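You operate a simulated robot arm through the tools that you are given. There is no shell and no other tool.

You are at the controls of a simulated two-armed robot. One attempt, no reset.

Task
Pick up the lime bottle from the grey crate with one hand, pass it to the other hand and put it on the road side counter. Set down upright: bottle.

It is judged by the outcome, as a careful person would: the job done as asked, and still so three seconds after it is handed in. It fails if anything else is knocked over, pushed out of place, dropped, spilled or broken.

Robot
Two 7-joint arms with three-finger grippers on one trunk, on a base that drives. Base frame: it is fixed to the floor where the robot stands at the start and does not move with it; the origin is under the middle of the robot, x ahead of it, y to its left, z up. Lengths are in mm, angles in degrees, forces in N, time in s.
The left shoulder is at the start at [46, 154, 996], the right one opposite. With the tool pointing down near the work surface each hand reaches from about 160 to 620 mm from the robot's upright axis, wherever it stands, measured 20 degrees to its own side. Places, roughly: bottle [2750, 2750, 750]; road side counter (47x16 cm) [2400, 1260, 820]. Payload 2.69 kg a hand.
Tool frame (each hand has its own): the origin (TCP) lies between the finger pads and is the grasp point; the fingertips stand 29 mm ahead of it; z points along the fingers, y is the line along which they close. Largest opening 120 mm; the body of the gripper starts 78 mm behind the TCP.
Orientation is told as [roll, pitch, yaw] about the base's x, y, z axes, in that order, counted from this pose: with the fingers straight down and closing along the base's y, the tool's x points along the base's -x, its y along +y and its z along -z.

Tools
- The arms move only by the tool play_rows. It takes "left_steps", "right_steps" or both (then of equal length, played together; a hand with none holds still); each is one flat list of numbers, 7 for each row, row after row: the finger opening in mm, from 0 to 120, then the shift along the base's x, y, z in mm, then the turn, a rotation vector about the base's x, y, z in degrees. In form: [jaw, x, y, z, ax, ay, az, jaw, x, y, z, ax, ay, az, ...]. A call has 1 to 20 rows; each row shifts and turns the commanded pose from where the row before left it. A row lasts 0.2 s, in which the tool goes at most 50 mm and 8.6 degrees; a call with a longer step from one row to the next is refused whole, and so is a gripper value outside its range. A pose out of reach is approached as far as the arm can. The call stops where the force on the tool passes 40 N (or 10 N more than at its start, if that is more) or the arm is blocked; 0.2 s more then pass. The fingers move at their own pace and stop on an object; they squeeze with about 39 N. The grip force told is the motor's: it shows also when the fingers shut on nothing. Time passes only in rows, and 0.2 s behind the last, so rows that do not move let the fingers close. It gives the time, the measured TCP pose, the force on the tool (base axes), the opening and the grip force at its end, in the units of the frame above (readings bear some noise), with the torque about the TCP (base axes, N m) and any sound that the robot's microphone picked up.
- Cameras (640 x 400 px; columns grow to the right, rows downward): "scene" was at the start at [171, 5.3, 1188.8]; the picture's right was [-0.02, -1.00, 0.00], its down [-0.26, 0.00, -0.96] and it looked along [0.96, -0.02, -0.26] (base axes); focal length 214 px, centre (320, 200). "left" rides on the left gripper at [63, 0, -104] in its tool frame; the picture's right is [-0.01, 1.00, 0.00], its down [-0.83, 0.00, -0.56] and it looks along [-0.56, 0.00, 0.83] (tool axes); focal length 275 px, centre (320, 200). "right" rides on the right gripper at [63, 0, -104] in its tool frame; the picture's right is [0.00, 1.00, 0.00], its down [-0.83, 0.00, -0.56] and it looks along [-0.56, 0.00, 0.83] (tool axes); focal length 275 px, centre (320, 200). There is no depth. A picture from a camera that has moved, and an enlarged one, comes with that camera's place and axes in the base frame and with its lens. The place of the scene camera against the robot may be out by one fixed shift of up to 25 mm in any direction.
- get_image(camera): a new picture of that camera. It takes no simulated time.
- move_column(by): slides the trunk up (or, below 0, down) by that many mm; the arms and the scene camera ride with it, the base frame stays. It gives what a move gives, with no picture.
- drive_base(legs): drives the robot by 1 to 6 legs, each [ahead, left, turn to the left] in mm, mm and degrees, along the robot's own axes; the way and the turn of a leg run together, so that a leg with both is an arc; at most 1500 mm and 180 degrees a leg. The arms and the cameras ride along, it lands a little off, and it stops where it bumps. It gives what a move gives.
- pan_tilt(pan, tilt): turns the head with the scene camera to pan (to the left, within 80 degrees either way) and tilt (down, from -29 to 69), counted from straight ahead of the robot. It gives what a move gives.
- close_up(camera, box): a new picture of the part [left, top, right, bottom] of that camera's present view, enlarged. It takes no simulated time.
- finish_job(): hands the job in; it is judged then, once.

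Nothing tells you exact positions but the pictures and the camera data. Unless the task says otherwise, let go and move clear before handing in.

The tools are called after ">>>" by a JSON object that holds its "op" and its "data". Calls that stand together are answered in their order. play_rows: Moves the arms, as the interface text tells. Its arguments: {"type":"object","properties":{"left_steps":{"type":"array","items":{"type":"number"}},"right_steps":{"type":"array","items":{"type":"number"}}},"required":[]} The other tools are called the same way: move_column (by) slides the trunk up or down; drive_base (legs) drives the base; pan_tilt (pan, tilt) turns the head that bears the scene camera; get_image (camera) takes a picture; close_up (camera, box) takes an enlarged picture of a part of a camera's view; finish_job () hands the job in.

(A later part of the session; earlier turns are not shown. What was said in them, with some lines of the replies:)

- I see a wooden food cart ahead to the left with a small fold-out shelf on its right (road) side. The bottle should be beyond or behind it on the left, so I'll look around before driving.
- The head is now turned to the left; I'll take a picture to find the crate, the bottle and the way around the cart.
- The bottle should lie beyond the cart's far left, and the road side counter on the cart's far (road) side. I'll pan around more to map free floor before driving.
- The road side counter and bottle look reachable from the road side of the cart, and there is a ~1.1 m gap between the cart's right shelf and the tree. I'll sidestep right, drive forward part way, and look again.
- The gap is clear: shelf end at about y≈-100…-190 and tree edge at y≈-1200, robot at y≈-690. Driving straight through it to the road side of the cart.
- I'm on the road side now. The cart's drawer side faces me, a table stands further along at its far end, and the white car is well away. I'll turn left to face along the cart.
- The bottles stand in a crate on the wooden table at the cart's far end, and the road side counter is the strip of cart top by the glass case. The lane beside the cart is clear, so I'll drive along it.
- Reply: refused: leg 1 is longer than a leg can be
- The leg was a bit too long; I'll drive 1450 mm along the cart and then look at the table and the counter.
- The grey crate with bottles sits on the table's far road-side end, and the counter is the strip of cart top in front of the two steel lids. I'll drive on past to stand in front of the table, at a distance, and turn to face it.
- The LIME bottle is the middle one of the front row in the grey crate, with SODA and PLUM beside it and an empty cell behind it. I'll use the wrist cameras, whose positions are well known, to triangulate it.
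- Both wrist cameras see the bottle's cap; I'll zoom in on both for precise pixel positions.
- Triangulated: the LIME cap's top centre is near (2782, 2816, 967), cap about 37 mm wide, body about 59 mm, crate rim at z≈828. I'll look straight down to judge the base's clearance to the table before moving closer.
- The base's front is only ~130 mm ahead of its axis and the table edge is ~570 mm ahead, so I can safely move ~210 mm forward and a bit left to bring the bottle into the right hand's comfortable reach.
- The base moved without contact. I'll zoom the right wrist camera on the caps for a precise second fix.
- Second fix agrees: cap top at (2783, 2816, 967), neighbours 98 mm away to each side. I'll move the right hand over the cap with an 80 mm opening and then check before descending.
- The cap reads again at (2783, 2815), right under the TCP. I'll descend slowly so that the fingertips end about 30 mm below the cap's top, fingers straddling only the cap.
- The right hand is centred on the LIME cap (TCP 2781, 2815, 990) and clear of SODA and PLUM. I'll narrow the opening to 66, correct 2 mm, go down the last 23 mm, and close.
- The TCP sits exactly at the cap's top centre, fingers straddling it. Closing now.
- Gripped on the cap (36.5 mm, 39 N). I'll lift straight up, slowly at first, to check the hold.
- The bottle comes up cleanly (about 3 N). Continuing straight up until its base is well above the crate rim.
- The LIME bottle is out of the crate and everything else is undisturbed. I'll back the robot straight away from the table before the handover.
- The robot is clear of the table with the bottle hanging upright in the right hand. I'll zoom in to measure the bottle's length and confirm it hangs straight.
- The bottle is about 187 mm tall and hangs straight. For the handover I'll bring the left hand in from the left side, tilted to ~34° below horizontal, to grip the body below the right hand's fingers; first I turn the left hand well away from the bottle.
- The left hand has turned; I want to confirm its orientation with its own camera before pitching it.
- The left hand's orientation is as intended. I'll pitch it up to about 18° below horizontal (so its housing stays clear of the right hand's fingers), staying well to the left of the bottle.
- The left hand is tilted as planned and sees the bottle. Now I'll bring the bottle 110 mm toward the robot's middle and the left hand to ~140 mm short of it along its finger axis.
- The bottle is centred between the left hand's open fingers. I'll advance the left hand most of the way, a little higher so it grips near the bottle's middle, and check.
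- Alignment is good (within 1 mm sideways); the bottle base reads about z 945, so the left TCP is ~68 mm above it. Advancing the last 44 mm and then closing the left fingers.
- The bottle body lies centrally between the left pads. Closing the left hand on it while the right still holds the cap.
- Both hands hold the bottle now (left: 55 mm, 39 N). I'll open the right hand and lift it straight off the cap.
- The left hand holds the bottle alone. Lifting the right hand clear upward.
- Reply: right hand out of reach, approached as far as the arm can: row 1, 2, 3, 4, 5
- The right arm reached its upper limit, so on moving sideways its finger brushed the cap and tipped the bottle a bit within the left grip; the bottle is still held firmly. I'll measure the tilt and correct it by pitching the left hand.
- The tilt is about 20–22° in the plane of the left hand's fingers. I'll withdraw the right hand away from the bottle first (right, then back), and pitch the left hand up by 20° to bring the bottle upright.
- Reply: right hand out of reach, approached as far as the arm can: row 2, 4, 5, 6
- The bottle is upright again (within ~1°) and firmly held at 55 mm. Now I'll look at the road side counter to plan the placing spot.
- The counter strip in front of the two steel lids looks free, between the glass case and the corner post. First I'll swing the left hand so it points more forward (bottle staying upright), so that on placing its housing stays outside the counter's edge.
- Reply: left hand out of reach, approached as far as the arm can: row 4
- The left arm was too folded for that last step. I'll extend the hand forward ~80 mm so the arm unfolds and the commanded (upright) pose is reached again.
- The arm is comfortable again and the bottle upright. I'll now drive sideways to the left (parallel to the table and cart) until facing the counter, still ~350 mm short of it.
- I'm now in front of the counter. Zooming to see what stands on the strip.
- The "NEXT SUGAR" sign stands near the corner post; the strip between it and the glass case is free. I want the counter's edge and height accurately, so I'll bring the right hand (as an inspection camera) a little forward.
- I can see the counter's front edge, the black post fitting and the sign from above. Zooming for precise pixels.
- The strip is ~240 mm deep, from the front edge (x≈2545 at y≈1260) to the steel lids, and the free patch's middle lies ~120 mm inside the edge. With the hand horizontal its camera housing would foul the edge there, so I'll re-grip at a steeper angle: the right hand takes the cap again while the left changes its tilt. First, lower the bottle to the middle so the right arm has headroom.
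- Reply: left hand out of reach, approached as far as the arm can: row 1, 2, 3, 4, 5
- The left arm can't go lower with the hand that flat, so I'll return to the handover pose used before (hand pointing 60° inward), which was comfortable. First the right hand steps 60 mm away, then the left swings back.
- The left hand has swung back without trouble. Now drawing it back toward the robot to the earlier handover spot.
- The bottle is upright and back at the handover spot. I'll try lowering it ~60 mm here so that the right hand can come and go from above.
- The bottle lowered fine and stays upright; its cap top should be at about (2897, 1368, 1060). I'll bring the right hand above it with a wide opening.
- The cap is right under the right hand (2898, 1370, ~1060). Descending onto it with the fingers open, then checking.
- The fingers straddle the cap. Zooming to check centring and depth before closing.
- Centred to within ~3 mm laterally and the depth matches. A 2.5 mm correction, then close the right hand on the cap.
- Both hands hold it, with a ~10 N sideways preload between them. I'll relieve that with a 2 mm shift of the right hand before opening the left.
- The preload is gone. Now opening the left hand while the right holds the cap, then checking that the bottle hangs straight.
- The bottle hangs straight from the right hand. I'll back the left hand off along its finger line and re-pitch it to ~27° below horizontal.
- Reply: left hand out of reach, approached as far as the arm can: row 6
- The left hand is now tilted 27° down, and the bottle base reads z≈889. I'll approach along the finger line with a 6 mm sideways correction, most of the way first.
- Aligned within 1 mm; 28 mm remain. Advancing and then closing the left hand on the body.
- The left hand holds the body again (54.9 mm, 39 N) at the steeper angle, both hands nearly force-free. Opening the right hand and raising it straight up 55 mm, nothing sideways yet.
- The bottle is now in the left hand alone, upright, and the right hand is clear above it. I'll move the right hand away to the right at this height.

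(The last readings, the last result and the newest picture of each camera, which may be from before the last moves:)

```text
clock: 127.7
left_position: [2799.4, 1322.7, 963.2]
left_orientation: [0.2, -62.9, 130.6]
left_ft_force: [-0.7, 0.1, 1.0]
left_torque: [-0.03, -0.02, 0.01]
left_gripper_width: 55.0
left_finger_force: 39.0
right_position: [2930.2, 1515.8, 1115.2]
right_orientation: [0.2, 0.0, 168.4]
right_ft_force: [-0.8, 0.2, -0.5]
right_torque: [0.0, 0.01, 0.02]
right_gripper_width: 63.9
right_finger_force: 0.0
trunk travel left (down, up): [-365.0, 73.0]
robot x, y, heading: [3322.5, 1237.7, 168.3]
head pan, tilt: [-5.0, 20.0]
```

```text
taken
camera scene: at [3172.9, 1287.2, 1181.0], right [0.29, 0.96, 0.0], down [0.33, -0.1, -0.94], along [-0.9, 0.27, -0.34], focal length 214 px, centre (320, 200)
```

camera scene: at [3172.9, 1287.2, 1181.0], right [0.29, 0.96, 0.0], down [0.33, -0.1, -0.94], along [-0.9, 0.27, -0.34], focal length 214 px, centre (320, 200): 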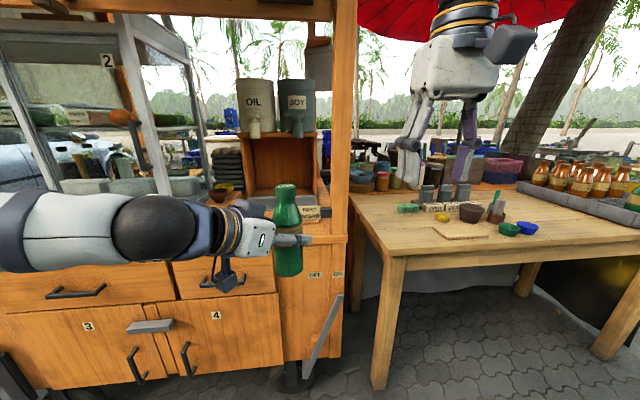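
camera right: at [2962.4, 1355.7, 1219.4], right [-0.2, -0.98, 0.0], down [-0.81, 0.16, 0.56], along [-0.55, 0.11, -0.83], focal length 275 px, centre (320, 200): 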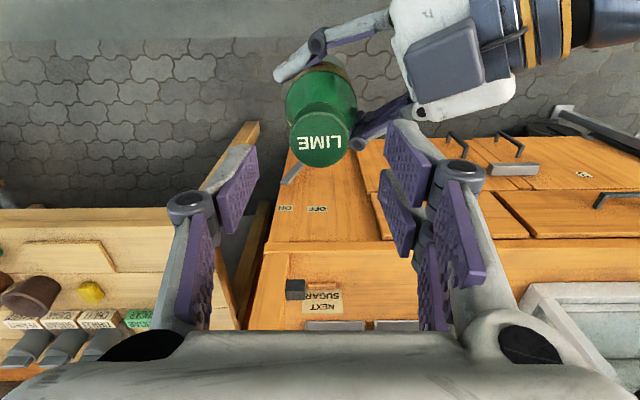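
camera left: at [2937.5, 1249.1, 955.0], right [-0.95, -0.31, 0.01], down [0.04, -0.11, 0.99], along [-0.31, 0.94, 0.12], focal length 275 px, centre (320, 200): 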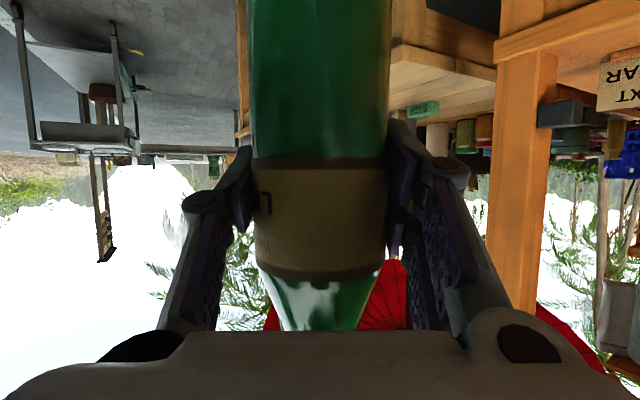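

That works well with the steeper hand. Continuing the swing so the hand points nearly straight ahead.

>>> {"op": "play_rows", "data": {"left_steps": [40, -13.7, -17.4, 0, 0, 0, 7.5, 40, -13.7, -17.4, 0, 0, 0, 7.5, 40, -13.7, -17.4, 0, 0, 0, 7.5, 40, 0, 0, 0, 0, 0, 0]}}

>>> {"op": "pan_tilt", "data": {"pan": 10, "tilt": 28}}

>>> {"op": "get_image", "data": {"camera": "scene"}}

>>> {"op": "close_up", "data": {"camera": "scene", "box": [200, 100, 440, 260]}}

```text
clock: 128.7
left_position: [2758.0, 1273.0, 964.0]
left_orientation: [0.2, -62.9, 153.1]
left_ft_force: [0.1, -0.5, 0.1]
left_torque: [-0.04, -0.03, 0.03]
left_gripper_width: 55.1
left_finger_force: 39.1
right_position: [2929.6, 1515.1, 1114.8]
right_orientation: [0.1, 0.1, 168.5]
right_ft_force: [-0.4, -0.1, 0.2]
right_torque: [-0.01, 0.0, -0.04]
right_gripper_width: 63.9
right_finger_force: 0.1
trunk travel left (down, up): [-365.0, 73.0]
robot x, y, heading: [3321.5, 1243.3, 168.4]
head pan, tilt: [-5.0, 20.0]
```

```text
clock: 129.4
left_position: [2758.3, 1273.9, 964.9]
left_orientation: [0.2, -62.9, 153.0]
left_ft_force: [0.7, -0.5, 0.0]
left_torque: [0.0, -0.02, 0.0]
left_gripper_width: 54.9
left_finger_force: 39.0
right_position: [2929.2, 1516.7, 1116.2]
right_orientation: [0.1, 0.0, 168.4]
right_ft_force: [0.7, 0.0, -0.1]
right_torque: [0.02, 0.0, -0.01]
right_gripper_width: 64.0
right_finger_force: 0.1
trunk travel left (down, up): [-365.0, 73.0]
robot x, y, heading: [3325.1, 1239.3, 168.4]
head pan, tilt: [10.0, 28.0]
```

```text
taken
camera scene: at [3171.0, 1263.1, 1168.1], right [0.03, 1.0, 0.0], down [0.47, -0.01, -0.88], along [-0.88, 0.03, -0.47], focal length 214 px, centre (320, 200)
```

scene: 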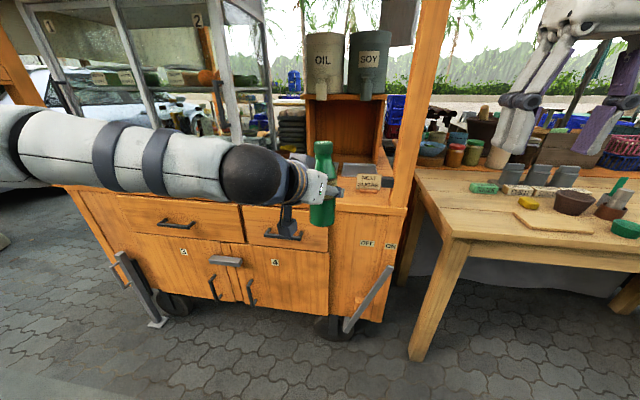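

```text
2.50 times, centred on (320, 180) of scene
camera zoom: at [3171.0, 1263.1, 1168.1], right [0.03, 1.0, 0.0], down [0.47, -0.01, -0.88], along [-0.88, 0.03, -0.47], focal length 536 px, centre (320, 250)
```

zoom: 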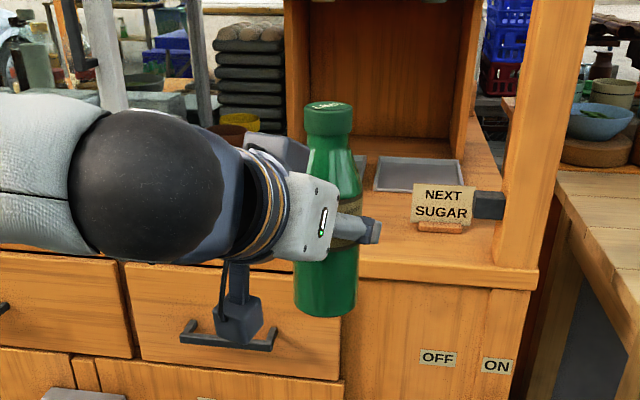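

The bottle is upright and the hand's lowest part sits ~30 mm above the bottle's base, so the housing will clear the counter. I'll park the right hand further back so it stays clear of the cart's corner post, then drive in part way.

>>> {"op": "play_rows", "data": {"right_steps": [64, 31.5, 1.5, -4, 0, 0, 0, 64, 31.5, 1.5, -4, 0, 0, 0, 64, 31.5, 1.5, -4, 0, 0, 0, 64, 31.5, 1.5, -4, 0, 0, 0, 64, 31.5, 1.5, -4, 0, 0, 0, 64, 0, 0, 0, 0, 0, 0]}}

>>> {"op": "drive_base", "data": {"legs": [[220, 105, 0]]}}

>>> {"op": "get_image", "data": {"camera": "scene"}}

>>> {"op": "get_image", "data": {"camera": "right"}}

>>> {"op": "get_image", "data": {"camera": "left"}}

```text
clock: 130.8
left_position: [2757.9, 1272.9, 965.3]
left_orientation: [0.2, -62.9, 153.0]
left_ft_force: [-0.4, 0.4, 1.0]
left_torque: [0.02, -0.01, -0.02]
left_gripper_width: 55.2
left_finger_force: 39.2
right_position: [3080.4, 1516.5, 1082.5]
right_orientation: [0.3, 0.0, 168.4]
right_ft_force: [-0.9, 0.1, -0.1]
right_torque: [-0.04, 0.01, 0.01]
right_gripper_width: 64.0
right_finger_force: 0.1
right hand out of reach, approached as far as the arm can: row 4, 5
trunk travel left (down, up): [-365.0, 73.0]
robot x, y, heading: [3323.2, 1244.9, 168.5]
head pan, tilt: [10.0, 28.0]
```

```text
clock: 132.6
left_position: [2522.7, 1213.0, 963.8]
left_orientation: [0.1, -62.9, 153.1]
left_ft_force: [-0.1, 0.6, 0.0]
left_torque: [0.02, -0.02, -0.04]
left_gripper_width: 55.4
left_finger_force: 39.3
right_position: [2844.6, 1455.8, 1083.0]
right_orientation: [0.2, -0.2, 168.6]
right_ft_force: [-0.7, 1.0, -1.2]
right_torque: [-0.01, -0.02, -0.01]
right_gripper_width: 63.9
right_finger_force: 0.1
trunk travel left (down, up): [-365.0, 73.0]
robot x, y, heading: [3089.9, 1181.7, 168.8]
head pan, tilt: [10.0, 28.0]
```

```text
taken
camera scene: at [2934.3, 1202.4, 1168.0], right [0.03, 1.0, 0.0], down [0.47, -0.01, -0.88], along [-0.88, 0.02, -0.47], focal length 214 px, centre (320, 200)
```

scene: 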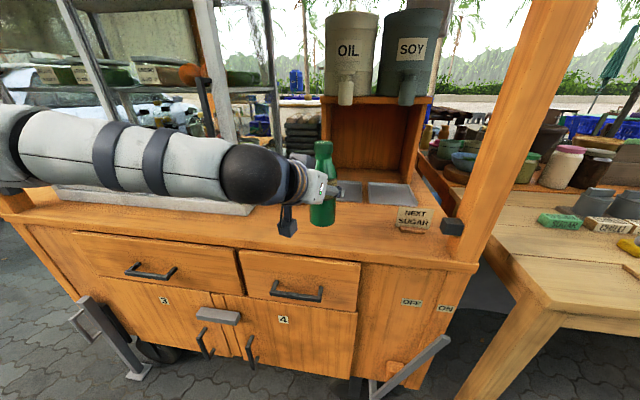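

```text
taken
camera right: at [2907.4, 1444.7, 1185.9], right [-0.2, -0.98, 0.0], down [-0.81, 0.16, 0.56], along [-0.55, 0.11, -0.83], focal length 275 px, centre (320, 200)
```

right: 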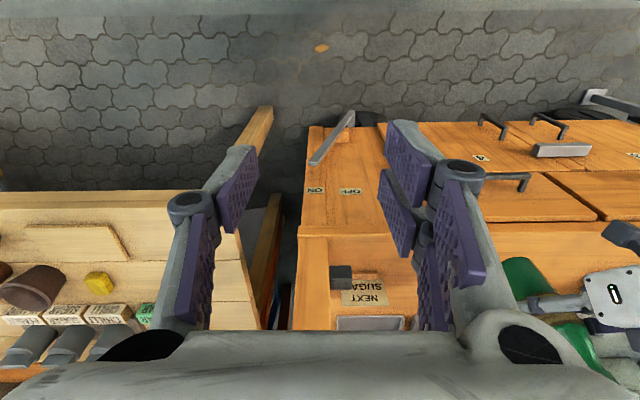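

```text
taken
camera left: at [2630.1, 1156.8, 954.8], right [-0.45, -0.89, 0.01], down [0.11, -0.05, 0.99], along [-0.89, 0.45, 0.12], focal length 275 px, centre (320, 200)
```

left: 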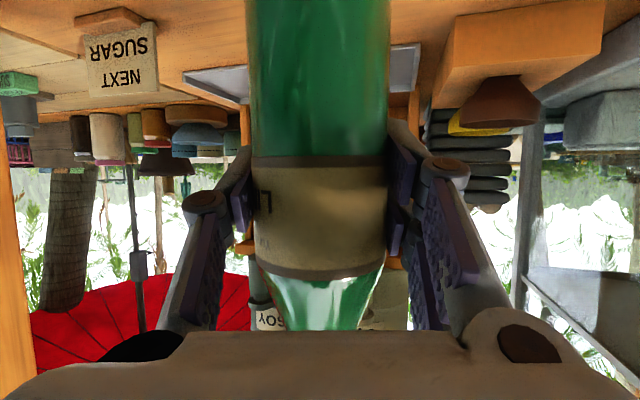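

The bottle is over the counter's front part now. I'll take zooms to fix the counter's height and the free patch's position.

>>> {"op": "close_up", "data": {"camera": "right", "box": [280, 180, 480, 340]}}

>>> {"op": "close_up", "data": {"camera": "scene", "box": [200, 120, 480, 280]}}

>>> {"op": "close_up", "data": {"camera": "left", "box": [0, 0, 640, 200]}}

```text
2.50 times, centred on (380, 260) of right
camera zoom: at [2907.4, 1444.7, 1185.9], right [-0.2, -0.98, 0.0], down [-0.81, 0.16, 0.56], along [-0.55, 0.11, -0.83], focal length 688 px, centre (170, 50)
```

zoom: 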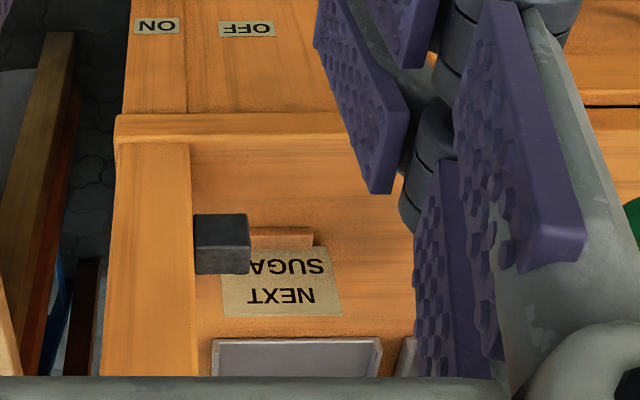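

```text
2.29 times, centred on (340, 200) of scene
camera zoom: at [2934.3, 1202.4, 1168.0], right [0.03, 1.0, 0.0], down [0.47, -0.01, -0.88], along [-0.88, 0.02, -0.47], focal length 490 px, centre (274, 200)
```

zoom: 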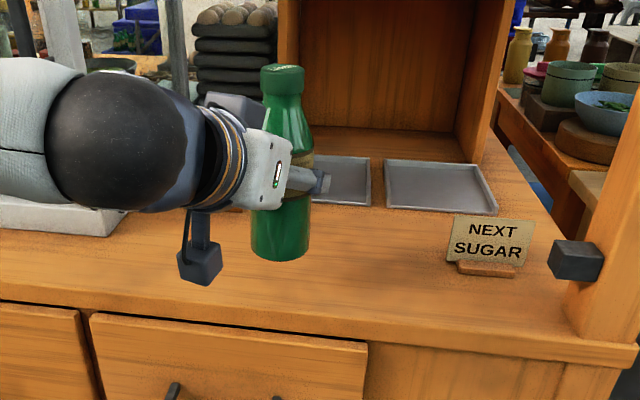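

```text
1.00 times, centred on (320, 100) of left (not enlarged: the box is as wide or as high as the picture)
camera zoom: at [2630.1, 1156.8, 954.8], right [-0.45, -0.89, 0.01], down [0.11, -0.05, 0.99], along [-0.89, 0.45, 0.12], focal length 275 px, centre (320, 300)
```

zoom: 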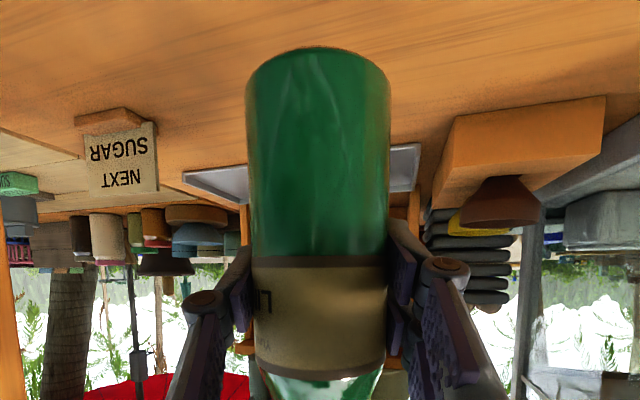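

Triangulated: counter surface z≈813, its front edge at x≈2535 near y=1240, sign base at (2468, 1417), lids' front edge ~240 mm inside. I'll aim for (2425, 1250), and drive the last ~100 mm with the bottle ~75 mm above the surface.

>>> {"op": "drive_base", "data": {"legs": [[100, -17, 0]]}}

>>> {"op": "get_image", "data": {"camera": "scene"}}

>>> {"op": "close_up", "data": {"camera": "left", "box": [0, 0, 640, 200]}}

>>> {"op": "get_image", "data": {"camera": "right"}}

```text
clock: 133.8
left_position: [2425.4, 1249.6, 963.5]
left_orientation: [0.2, -62.9, 153.0]
left_ft_force: [0.4, -0.7, -0.2]
left_torque: [-0.02, 0.0, 0.03]
left_gripper_width: 54.8
left_finger_force: 39.2
right_position: [2747.8, 1493.5, 1081.3]
right_orientation: [0.2, -0.1, 168.4]
right_ft_force: [-0.4, -0.2, -0.3]
right_torque: [-0.01, -0.05, -0.02]
right_gripper_width: 64.3
right_finger_force: 0.0
trunk travel left (down, up): [-365.0, 73.0]
robot x, y, heading: [2991.6, 1215.3, 168.6]
head pan, tilt: [10.0, 28.0]
```

```text
taken
camera scene: at [2838.1, 1240.3, 1167.9], right [0.03, 1.0, 0.0], down [0.47, -0.01, -0.88], along [-0.88, 0.02, -0.47], focal length 214 px, centre (320, 200)
```

scene: 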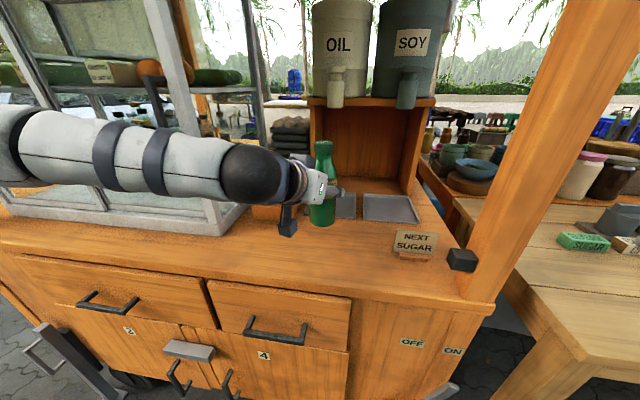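

```text
1.00 times, centred on (320, 100) of left (not enlarged: the box is as wide or as high as the picture)
camera zoom: at [2534.0, 1194.8, 954.7], right [-0.45, -0.89, 0.01], down [0.11, -0.05, 0.99], along [-0.89, 0.45, 0.12], focal length 275 px, centre (320, 300)
```

zoom: 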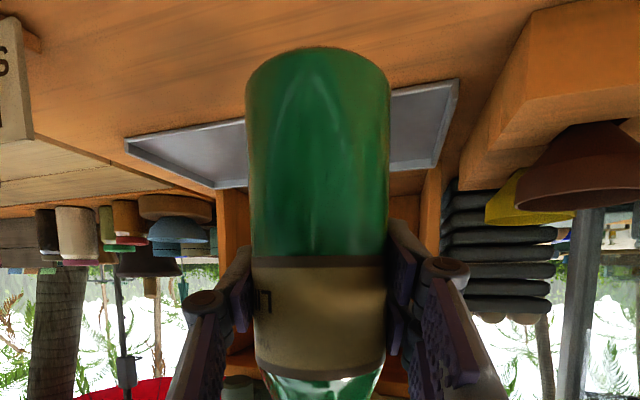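

```text
taken
camera right: at [2811.4, 1482.6, 1185.7], right [-0.2, -0.98, 0.0], down [-0.81, 0.16, 0.56], along [-0.55, 0.11, -0.83], focal length 275 px, centre (320, 200)
```

right: 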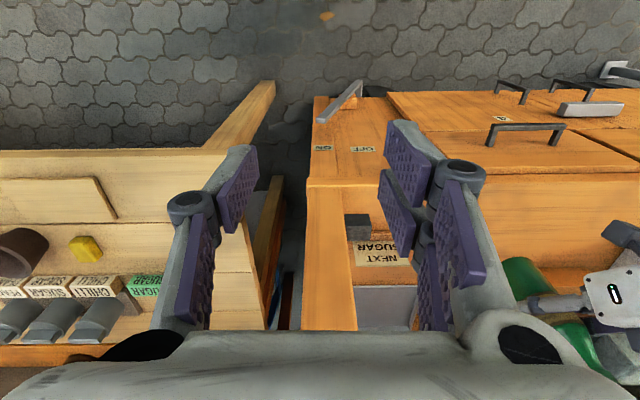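

Landed exactly at the aim point (2425, 1250). I'll lower with the trunk by 58 mm so the arm keeps its pose, then feel for contact with small arm steps.

>>> {"op": "move_column", "data": {"by": -58}}

>>> {"op": "close_up", "data": {"camera": "left", "box": [0, 0, 640, 200]}}

>>> {"op": "get_image", "data": {"camera": "scene"}}

>>> {"op": "close_up", "data": {"camera": "scene", "box": [240, 120, 440, 280]}}

```text
clock: 134.8
left_position: [2427.6, 1249.9, 907.7]
left_orientation: [0.2, -62.9, 153.0]
left_ft_force: [0.5, -0.6, -0.1]
left_torque: [-0.02, -0.02, -0.01]
left_gripper_width: 55.2
left_finger_force: 39.5
right_position: [2729.0, 1497.0, 994.0]
right_orientation: [0.4, 5.8, 168.4]
right_ft_force: [-0.3, -0.2, -0.3]
right_torque: [0.02, 0.02, 0.01]
right_gripper_width: 63.6
right_finger_force: 0.1
trunk travel left (down, up): [-307.0, 131.0]
robot x, y, heading: [2993.2, 1215.2, 168.4]
head pan, tilt: [10.0, 28.0]
```

```text
1.00 times, centred on (320, 100) of left (not enlarged: the box is as wide or as high as the picture)
camera zoom: at [2534.9, 1194.4, 897.4], right [-0.45, -0.89, 0.01], down [0.11, -0.05, 0.99], along [-0.89, 0.45, 0.12], focal length 275 px, centre (320, 300)
```

zoom: 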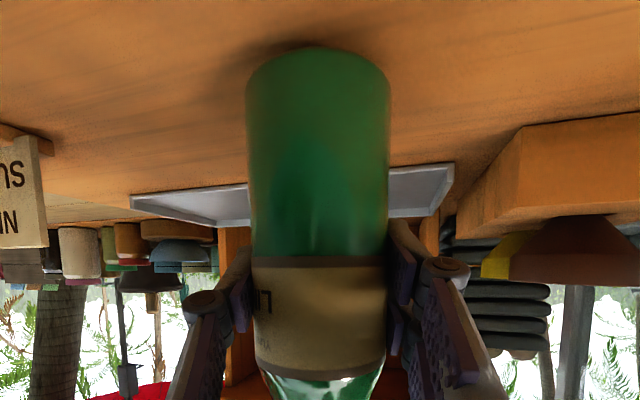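

```text
taken
camera scene: at [2817.8, 1244.3, 1103.7], right [0.03, 1.0, 0.0], down [0.47, -0.01, -0.88], along [-0.88, 0.02, -0.47], focal length 214 px, centre (320, 200)
```

scene: 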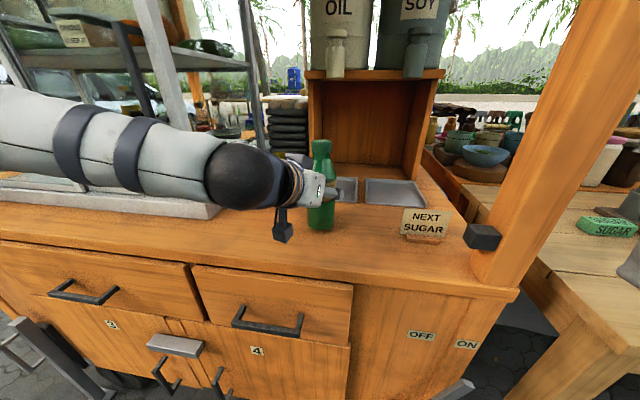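

```text
2.50 times, centred on (340, 200) of scene
camera zoom: at [2817.8, 1244.3, 1103.7], right [0.03, 1.0, 0.0], down [0.47, -0.01, -0.88], along [-0.88, 0.02, -0.47], focal length 536 px, centre (270, 200)
```

zoom: 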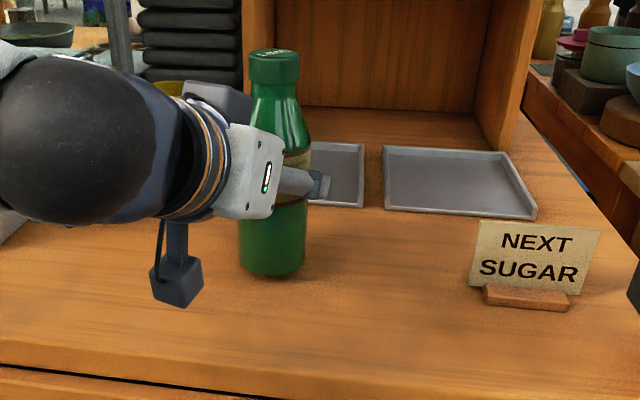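

The base is now about 20 mm above the counter (its shadow is close beneath). I'll lower in small steps with the arm and watch the force.

>>> {"op": "play_rows", "data": {"left_steps": [40, 0, 0, -5, 0, 0, 0, 40, 0, 0, -5, 0, 0, 0, 40, 0, 0, 0, 0, 0, 0]}}

>>> {"op": "close_up", "data": {"camera": "left", "box": [160, 0, 480, 200]}}

```text
clock: 135.6
left_position: [2425.4, 1249.1, 899.9]
left_orientation: [0.4, -63.4, 152.9]
left_ft_force: [-1.4, -0.9, 11.4]
left_torque: [0.09, 0.47, 0.04]
left_gripper_width: 54.8
left_finger_force: 38.8
right_position: [2729.6, 1497.1, 993.7]
right_orientation: [0.2, 5.7, 168.4]
right_ft_force: [0.3, -0.2, 0.0]
right_torque: [0.0, -0.03, -0.03]
right_gripper_width: 64.1
right_finger_force: 0.2
trunk travel left (down, up): [-307.0, 131.0]
robot x, y, heading: [2991.4, 1216.9, 168.5]
head pan, tilt: [10.0, 28.0]
```

```text
2.00 times, centred on (320, 100) of left
camera zoom: at [2534.5, 1195.0, 889.5], right [-0.45, -0.89, 0.01], down [0.11, -0.05, 0.99], along [-0.88, 0.45, 0.12], focal length 551 px, centre (320, 400)
```

zoom: 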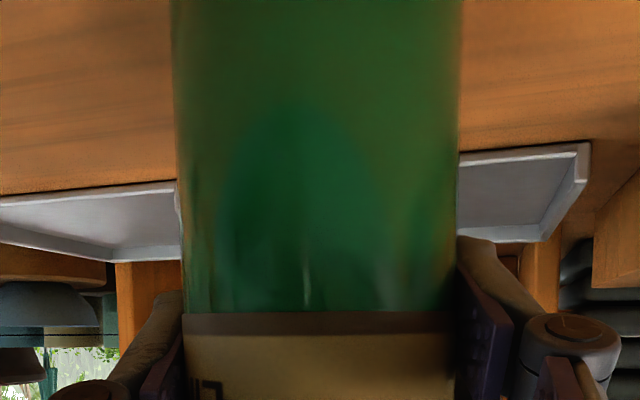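

Contact is felt at ~11 N under the bottle's far base edge. I'll check visually before settling it.

>>> {"op": "close_up", "data": {"camera": "scene", "box": [260, 120, 400, 250]}}

>>> {"op": "close_up", "data": {"camera": "left", "box": [0, 0, 640, 200]}}

>>> {"op": "get_image", "data": {"camera": "right"}}

```text
3.08 times, centred on (330, 185) of scene
camera zoom: at [2818.5, 1244.2, 1104.1], right [0.03, 1.0, 0.0], down [0.47, -0.01, -0.88], along [-0.88, 0.02, -0.47], focal length 660 px, centre (289, 246)
```

zoom: 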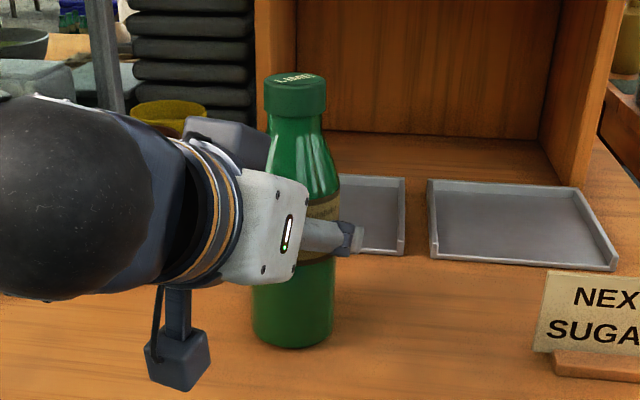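

```text
1.00 times, centred on (320, 100) of left (not enlarged: the box is as wide or as high as the picture)
camera zoom: at [2534.5, 1195.0, 889.5], right [-0.45, -0.89, 0.01], down [0.11, -0.05, 0.99], along [-0.88, 0.45, 0.12], focal length 275 px, centre (320, 300)
```

zoom: 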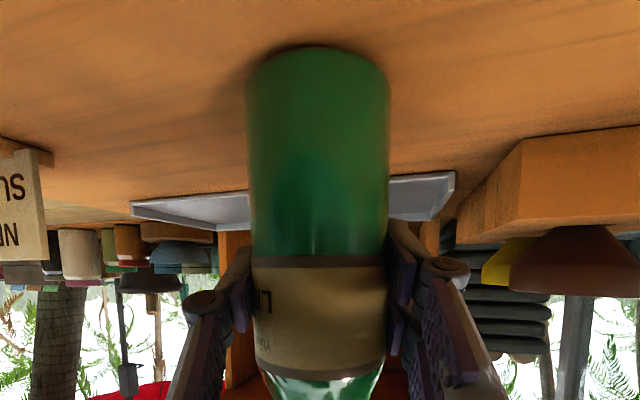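

```text
taken
camera right: at [2782.9, 1487.8, 1104.7], right [-0.2, -0.98, 0.01], down [-0.86, 0.18, 0.47], along [-0.46, 0.09, -0.88], focal length 275 px, centre (320, 200)
```

right: 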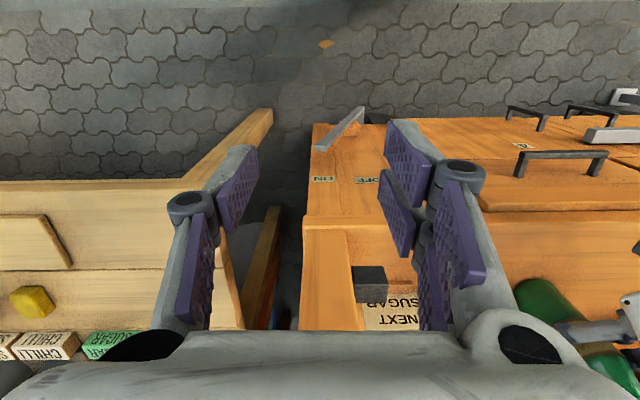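

The bottle's base is on the counter surface with a contact shadow all around, and it looks upright. I'll relax the pressure by 1 mm and open the left hand gently.

>>> {"op": "play_rows", "data": {"left_steps": [40, 0, 0, 1, 0, 0, 0, 40, 0, 0, 0, 0, 0, 0]}}

```text
clock: 136.2
left_position: [2426.1, 1250.6, 899.5]
left_orientation: [0.3, -63.1, 152.9]
left_ft_force: [-7.5, 0.9, 17.8]
left_torque: [0.22, 1.01, 0.0]
left_gripper_width: 55.2
left_finger_force: 39.4
right_position: [2729.5, 1496.8, 994.4]
right_orientation: [0.3, 5.6, 168.5]
right_ft_force: [-0.3, 0.6, -0.2]
right_torque: [0.02, 0.0, 0.0]
right_gripper_width: 64.0
right_finger_force: 0.1
trunk travel left (down, up): [-307.0, 131.0]
robot x, y, heading: [2993.5, 1218.5, 168.7]
head pan, tilt: [10.0, 28.0]
```

The force rose as the arm settled, so I'll lift 3 mm more before opening.

>>> {"op": "play_rows", "data": {"left_steps": [40, 0, 0, 2, 0, 0, 0, 40, 0, 0, 0, 0, 0, 0, 40, 0, 0, 0, 0, 0, 0]}}

```text
clock: 137.0
left_position: [2426.4, 1250.5, 900.3]
left_orientation: [0.2, -62.9, 153.0]
left_ft_force: [-4.7, 1.1, 11.5]
left_torque: [0.26, 0.73, 0.0]
left_gripper_width: 55.1
left_finger_force: 39.1
right_position: [2730.0, 1497.0, 994.3]
right_orientation: [0.3, 5.6, 168.4]
right_ft_force: [-0.1, -0.5, -0.1]
right_torque: [0.0, -0.01, -0.02]
right_gripper_width: 63.9
right_finger_force: 0.0
trunk travel left (down, up): [-307.0, 131.0]
robot x, y, heading: [2992.0, 1217.2, 168.4]
head pan, tilt: [10.0, 28.0]
```

Down to 11 N; another small lift to leave only light contact.

>>> {"op": "play_rows", "data": {"left_steps": [40, 0, 0, 2, 0, 0, 0, 40, 0, 0, 0, 0, 0, 0, 40, 0, 0, 0, 0, 0, 0]}}

>>> {"op": "close_up", "data": {"camera": "left", "box": [160, -60, 480, 140]}}

>>> {"op": "close_up", "data": {"camera": "scene", "box": [280, 120, 400, 240]}}

```text
clock: 137.8
left_position: [2426.4, 1250.0, 899.6]
left_orientation: [0.2, -62.6, 153.0]
left_ft_force: [-0.3, 0.4, 0.4]
left_torque: [-0.01, -0.03, -0.03]
left_gripper_width: 55.0
left_finger_force: 39.3
right_position: [2729.9, 1496.7, 994.3]
right_orientation: [0.3, 5.7, 168.5]
right_ft_force: [0.2, 0.3, -0.4]
right_torque: [0.01, -0.03, -0.02]
right_gripper_width: 63.8
right_finger_force: 0.1
trunk travel left (down, up): [-307.0, 131.0]
robot x, y, heading: [2993.3, 1218.7, 168.1]
head pan, tilt: [10.0, 28.0]
```

```text
refused: -60 is not a number from 0 to 400
```

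```text
3.33 times, centred on (340, 180) of scene
camera zoom: at [2817.7, 1244.3, 1103.6], right [0.03, 1.0, 0.0], down [0.47, -0.01, -0.88], along [-0.88, 0.02, -0.47], focal length 715 px, centre (253, 267)
```

zoom: 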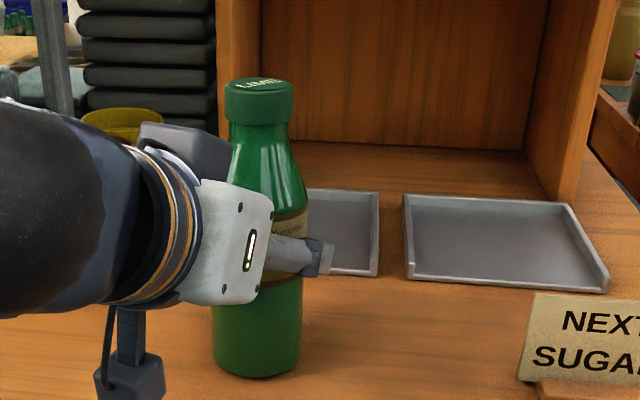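

Now it is in feather-light contact (≈0 N). I'll lower 1 mm and open the fingers gently.

>>> {"op": "play_rows", "data": {"left_steps": [40, 0, 0, -1, 0, 0, 0, 58, 0, 0, 0, 0, 0, 0, 66, 0, 0, 0, 0, 0, 0, 78, 0, 0, 0, 0, 0, 0, 84, 0, 0, 0, 0, 0, 0]}}

>>> {"op": "close_up", "data": {"camera": "left", "box": [0, 0, 640, 200]}}

>>> {"op": "close_up", "data": {"camera": "scene", "box": [260, 120, 400, 250]}}

```text
clock: 139.0
left_position: [2426.0, 1249.8, 901.0]
left_orientation: [0.3, -62.9, 153.0]
left_ft_force: [-0.2, -0.3, -0.3]
left_torque: [-0.02, -0.02, 0.02]
left_gripper_width: 84.0
left_finger_force: 0.0
right_position: [2729.9, 1496.9, 993.8]
right_orientation: [0.3, 5.8, 168.3]
right_ft_force: [0.5, 0.2, 0.6]
right_torque: [-0.02, -0.03, 0.01]
right_gripper_width: 63.9
right_finger_force: 0.2
trunk travel left (down, up): [-307.0, 131.0]
robot x, y, heading: [2990.0, 1215.7, 168.3]
head pan, tilt: [10.0, 28.0]
```

```text
1.00 times, centred on (320, 100) of left (not enlarged: the box is as wide or as high as the picture)
camera zoom: at [2534.6, 1194.7, 891.2], right [-0.45, -0.89, 0.01], down [0.11, -0.05, 0.99], along [-0.89, 0.45, 0.12], focal length 275 px, centre (320, 300)
```

zoom: 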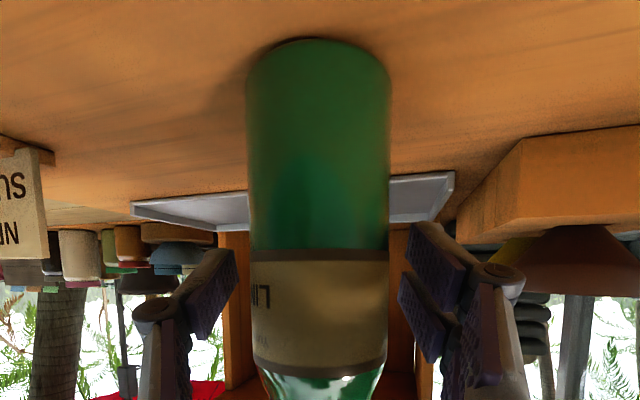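

```text
3.08 times, centred on (330, 185) of scene
camera zoom: at [2817.7, 1244.3, 1103.8], right [0.03, 1.0, 0.0], down [0.47, -0.01, -0.88], along [-0.88, 0.02, -0.47], focal length 660 px, centre (289, 246)
```

zoom: 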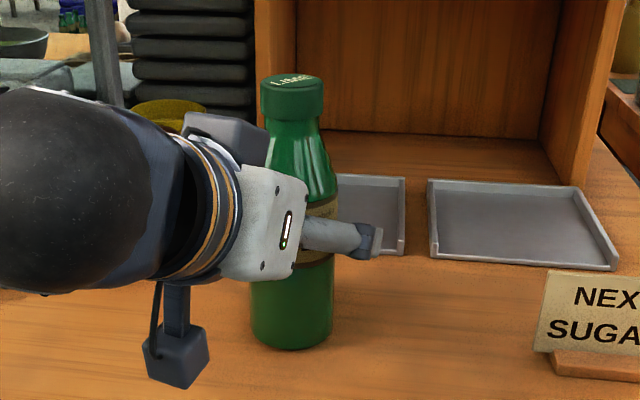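

The bottle stands upright on its own. I'll open wider and draw the left hand straight back along its finger line.

>>> {"op": "play_rows", "data": {"left_steps": [100, 0, 0, 0, 0, 0, 0, 110, 0, 0, 0, 0, 0, 0, 110, 8.9, -4.5, 0, 0, 0, 0, 110, 13.4, -6.8, 0, 0, 0, 0, 110, 17.8, -9.1, 0, 0, 0, 0, 110, 0, 0, 0, 0, 0, 0]}}

>>> {"op": "close_up", "data": {"camera": "left", "box": [0, 0, 640, 200]}}

>>> {"op": "close_up", "data": {"camera": "scene", "box": [240, 120, 440, 280]}}

```text
clock: 140.4
left_position: [2467.3, 1229.5, 899.9]
left_orientation: [0.1, -62.9, 153.0]
left_ft_force: [-0.5, 0.9, 0.4]
left_torque: [-0.01, -0.02, 0.01]
left_gripper_width: 110.0
left_finger_force: 0.0
right_position: [2729.4, 1496.9, 994.1]
right_orientation: [0.3, 5.9, 168.4]
right_ft_force: [0.2, 0.6, 0.3]
right_torque: [-0.03, -0.02, -0.05]
right_gripper_width: 63.8
right_finger_force: 0.1
trunk travel left (down, up): [-307.0, 131.0]
robot x, y, heading: [2991.0, 1218.9, 168.7]
head pan, tilt: [10.0, 28.0]
```

```text
1.00 times, centred on (320, 100) of left (not enlarged: the box is as wide or as high as the picture)
camera zoom: at [2575.1, 1174.2, 890.5], right [-0.45, -0.89, 0.01], down [0.11, -0.05, 0.99], along [-0.89, 0.45, 0.12], focal length 275 px, centre (320, 300)
```

zoom: 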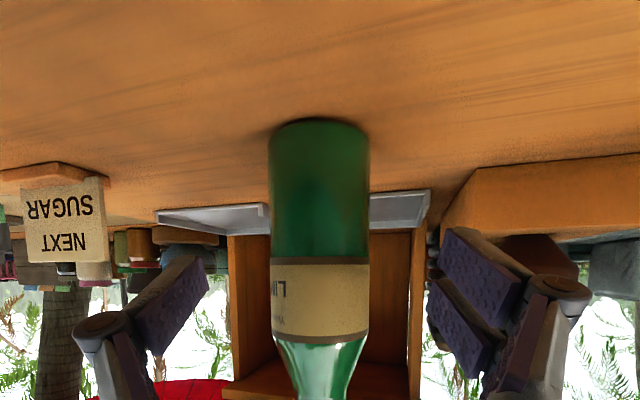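

```text
2.50 times, centred on (340, 200) of scene
camera zoom: at [2817.7, 1244.4, 1103.7], right [0.03, 1.0, 0.0], down [0.47, -0.01, -0.88], along [-0.88, 0.02, -0.47], focal length 536 px, centre (270, 200)
```

zoom: 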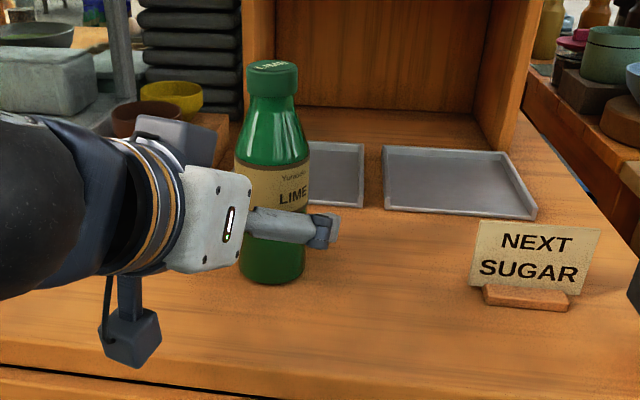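

The bottle stands alone, straight. I'll back the base away along the hand's finger line so nothing touches it, then further back.

>>> {"op": "drive_base", "data": {"legs": [[-145, 40, 0], [-250, 0, 0]]}}

>>> {"op": "get_image", "data": {"camera": "scene"}}

>>> {"op": "close_up", "data": {"camera": "scene", "box": [220, 100, 440, 260]}}

>>> {"op": "get_image", "data": {"camera": "left"}}

```text
clock: 143.2
left_position: [2842.0, 1110.8, 900.5]
left_orientation: [0.2, -62.9, 153.2]
left_ft_force: [0.0, -1.0, -0.2]
left_torque: [-0.01, 0.01, 0.05]
left_gripper_width: 109.8
left_finger_force: 0.0
right_position: [3103.8, 1379.0, 994.7]
right_orientation: [0.3, 5.8, 168.6]
right_ft_force: [0.3, -0.7, -0.1]
right_torque: [-0.03, 0.0, -0.02]
right_gripper_width: 64.2
right_finger_force: 0.0
trunk travel left (down, up): [-307.0, 131.0]
robot x, y, heading: [3366.1, 1101.5, 168.7]
head pan, tilt: [10.0, 28.0]
```

```text
taken
camera scene: at [3193.2, 1127.7, 1103.9], right [0.02, 1.0, 0.0], down [0.47, -0.01, -0.88], along [-0.88, 0.02, -0.47], focal length 214 px, centre (320, 200)
```

scene: 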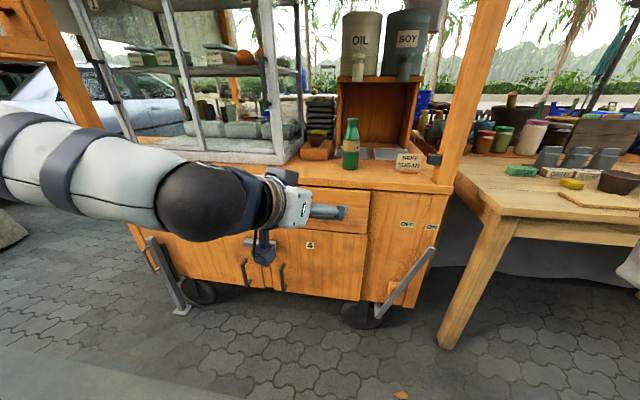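

```text
2.50 times, centred on (330, 180) of scene
camera zoom: at [3193.2, 1127.7, 1103.9], right [0.02, 1.0, 0.0], down [0.47, -0.01, -0.88], along [-0.88, 0.02, -0.47], focal length 536 px, centre (295, 250)
```

zoom: 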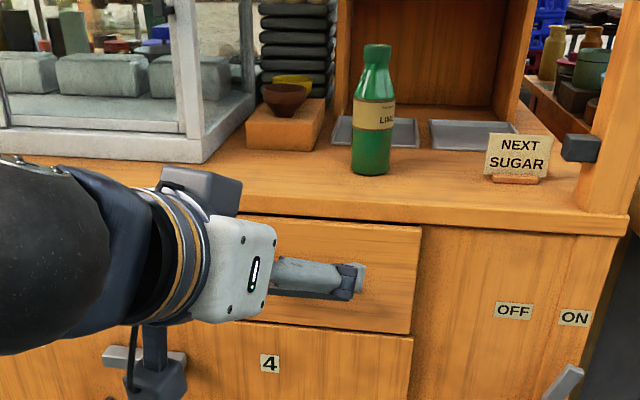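

```text
taken
camera left: at [2950.6, 1056.7, 890.7], right [-0.45, -0.89, 0.01], down [0.11, -0.05, 0.99], along [-0.89, 0.45, 0.12], focal length 275 px, centre (320, 200)
```

left: 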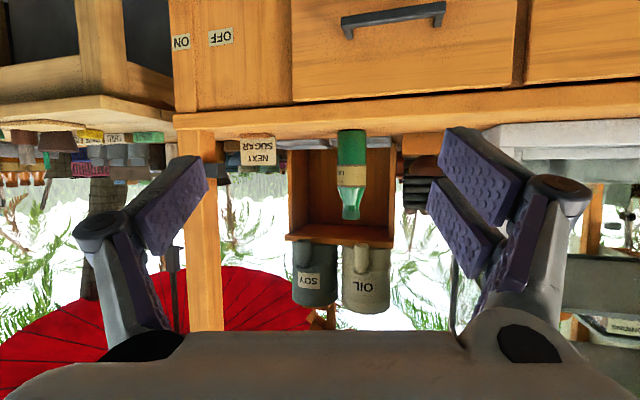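

The LIME bottle stands upright on the road side counter between the bowl block and the sign. Nothing else has been disturbed, and both hands are well clear, so I'm handing the job in.

>>> {"op": "finish_job", "data": {}}

```text
The job is handed in.
```

The LIME bottle is standing upright on the road side counter, near the middle of the free strip, and both hands are well clear of it. I handed the job in with nothing else knocked over or moved that I could see.

- **Pick-up:** the right hand lifted the bottle from the grey crate by its cap. SODA and PLUM on either side were not touched.
- **Handover:** I passed it to the left hand in the air. As the right hand withdrew it brushed the cap and tipped the bottle about 20° in the left hand's grip. The bottle was not dropped. I straightened it, then took it back briefly with the right hand so the left could grip it at a better angle for setting down.
- **Placing:** the left hand set it down at about (2426, 1250), roughly 100 mm in from the counter's front edge. I pressed up to about 18 N feeling for the surface, then eased off to almost nothing before letting go. In the last pictures it stood straight on its own.

I did not take another picture of the crate and table after driving away from them. No bump or contact was reported on the way.
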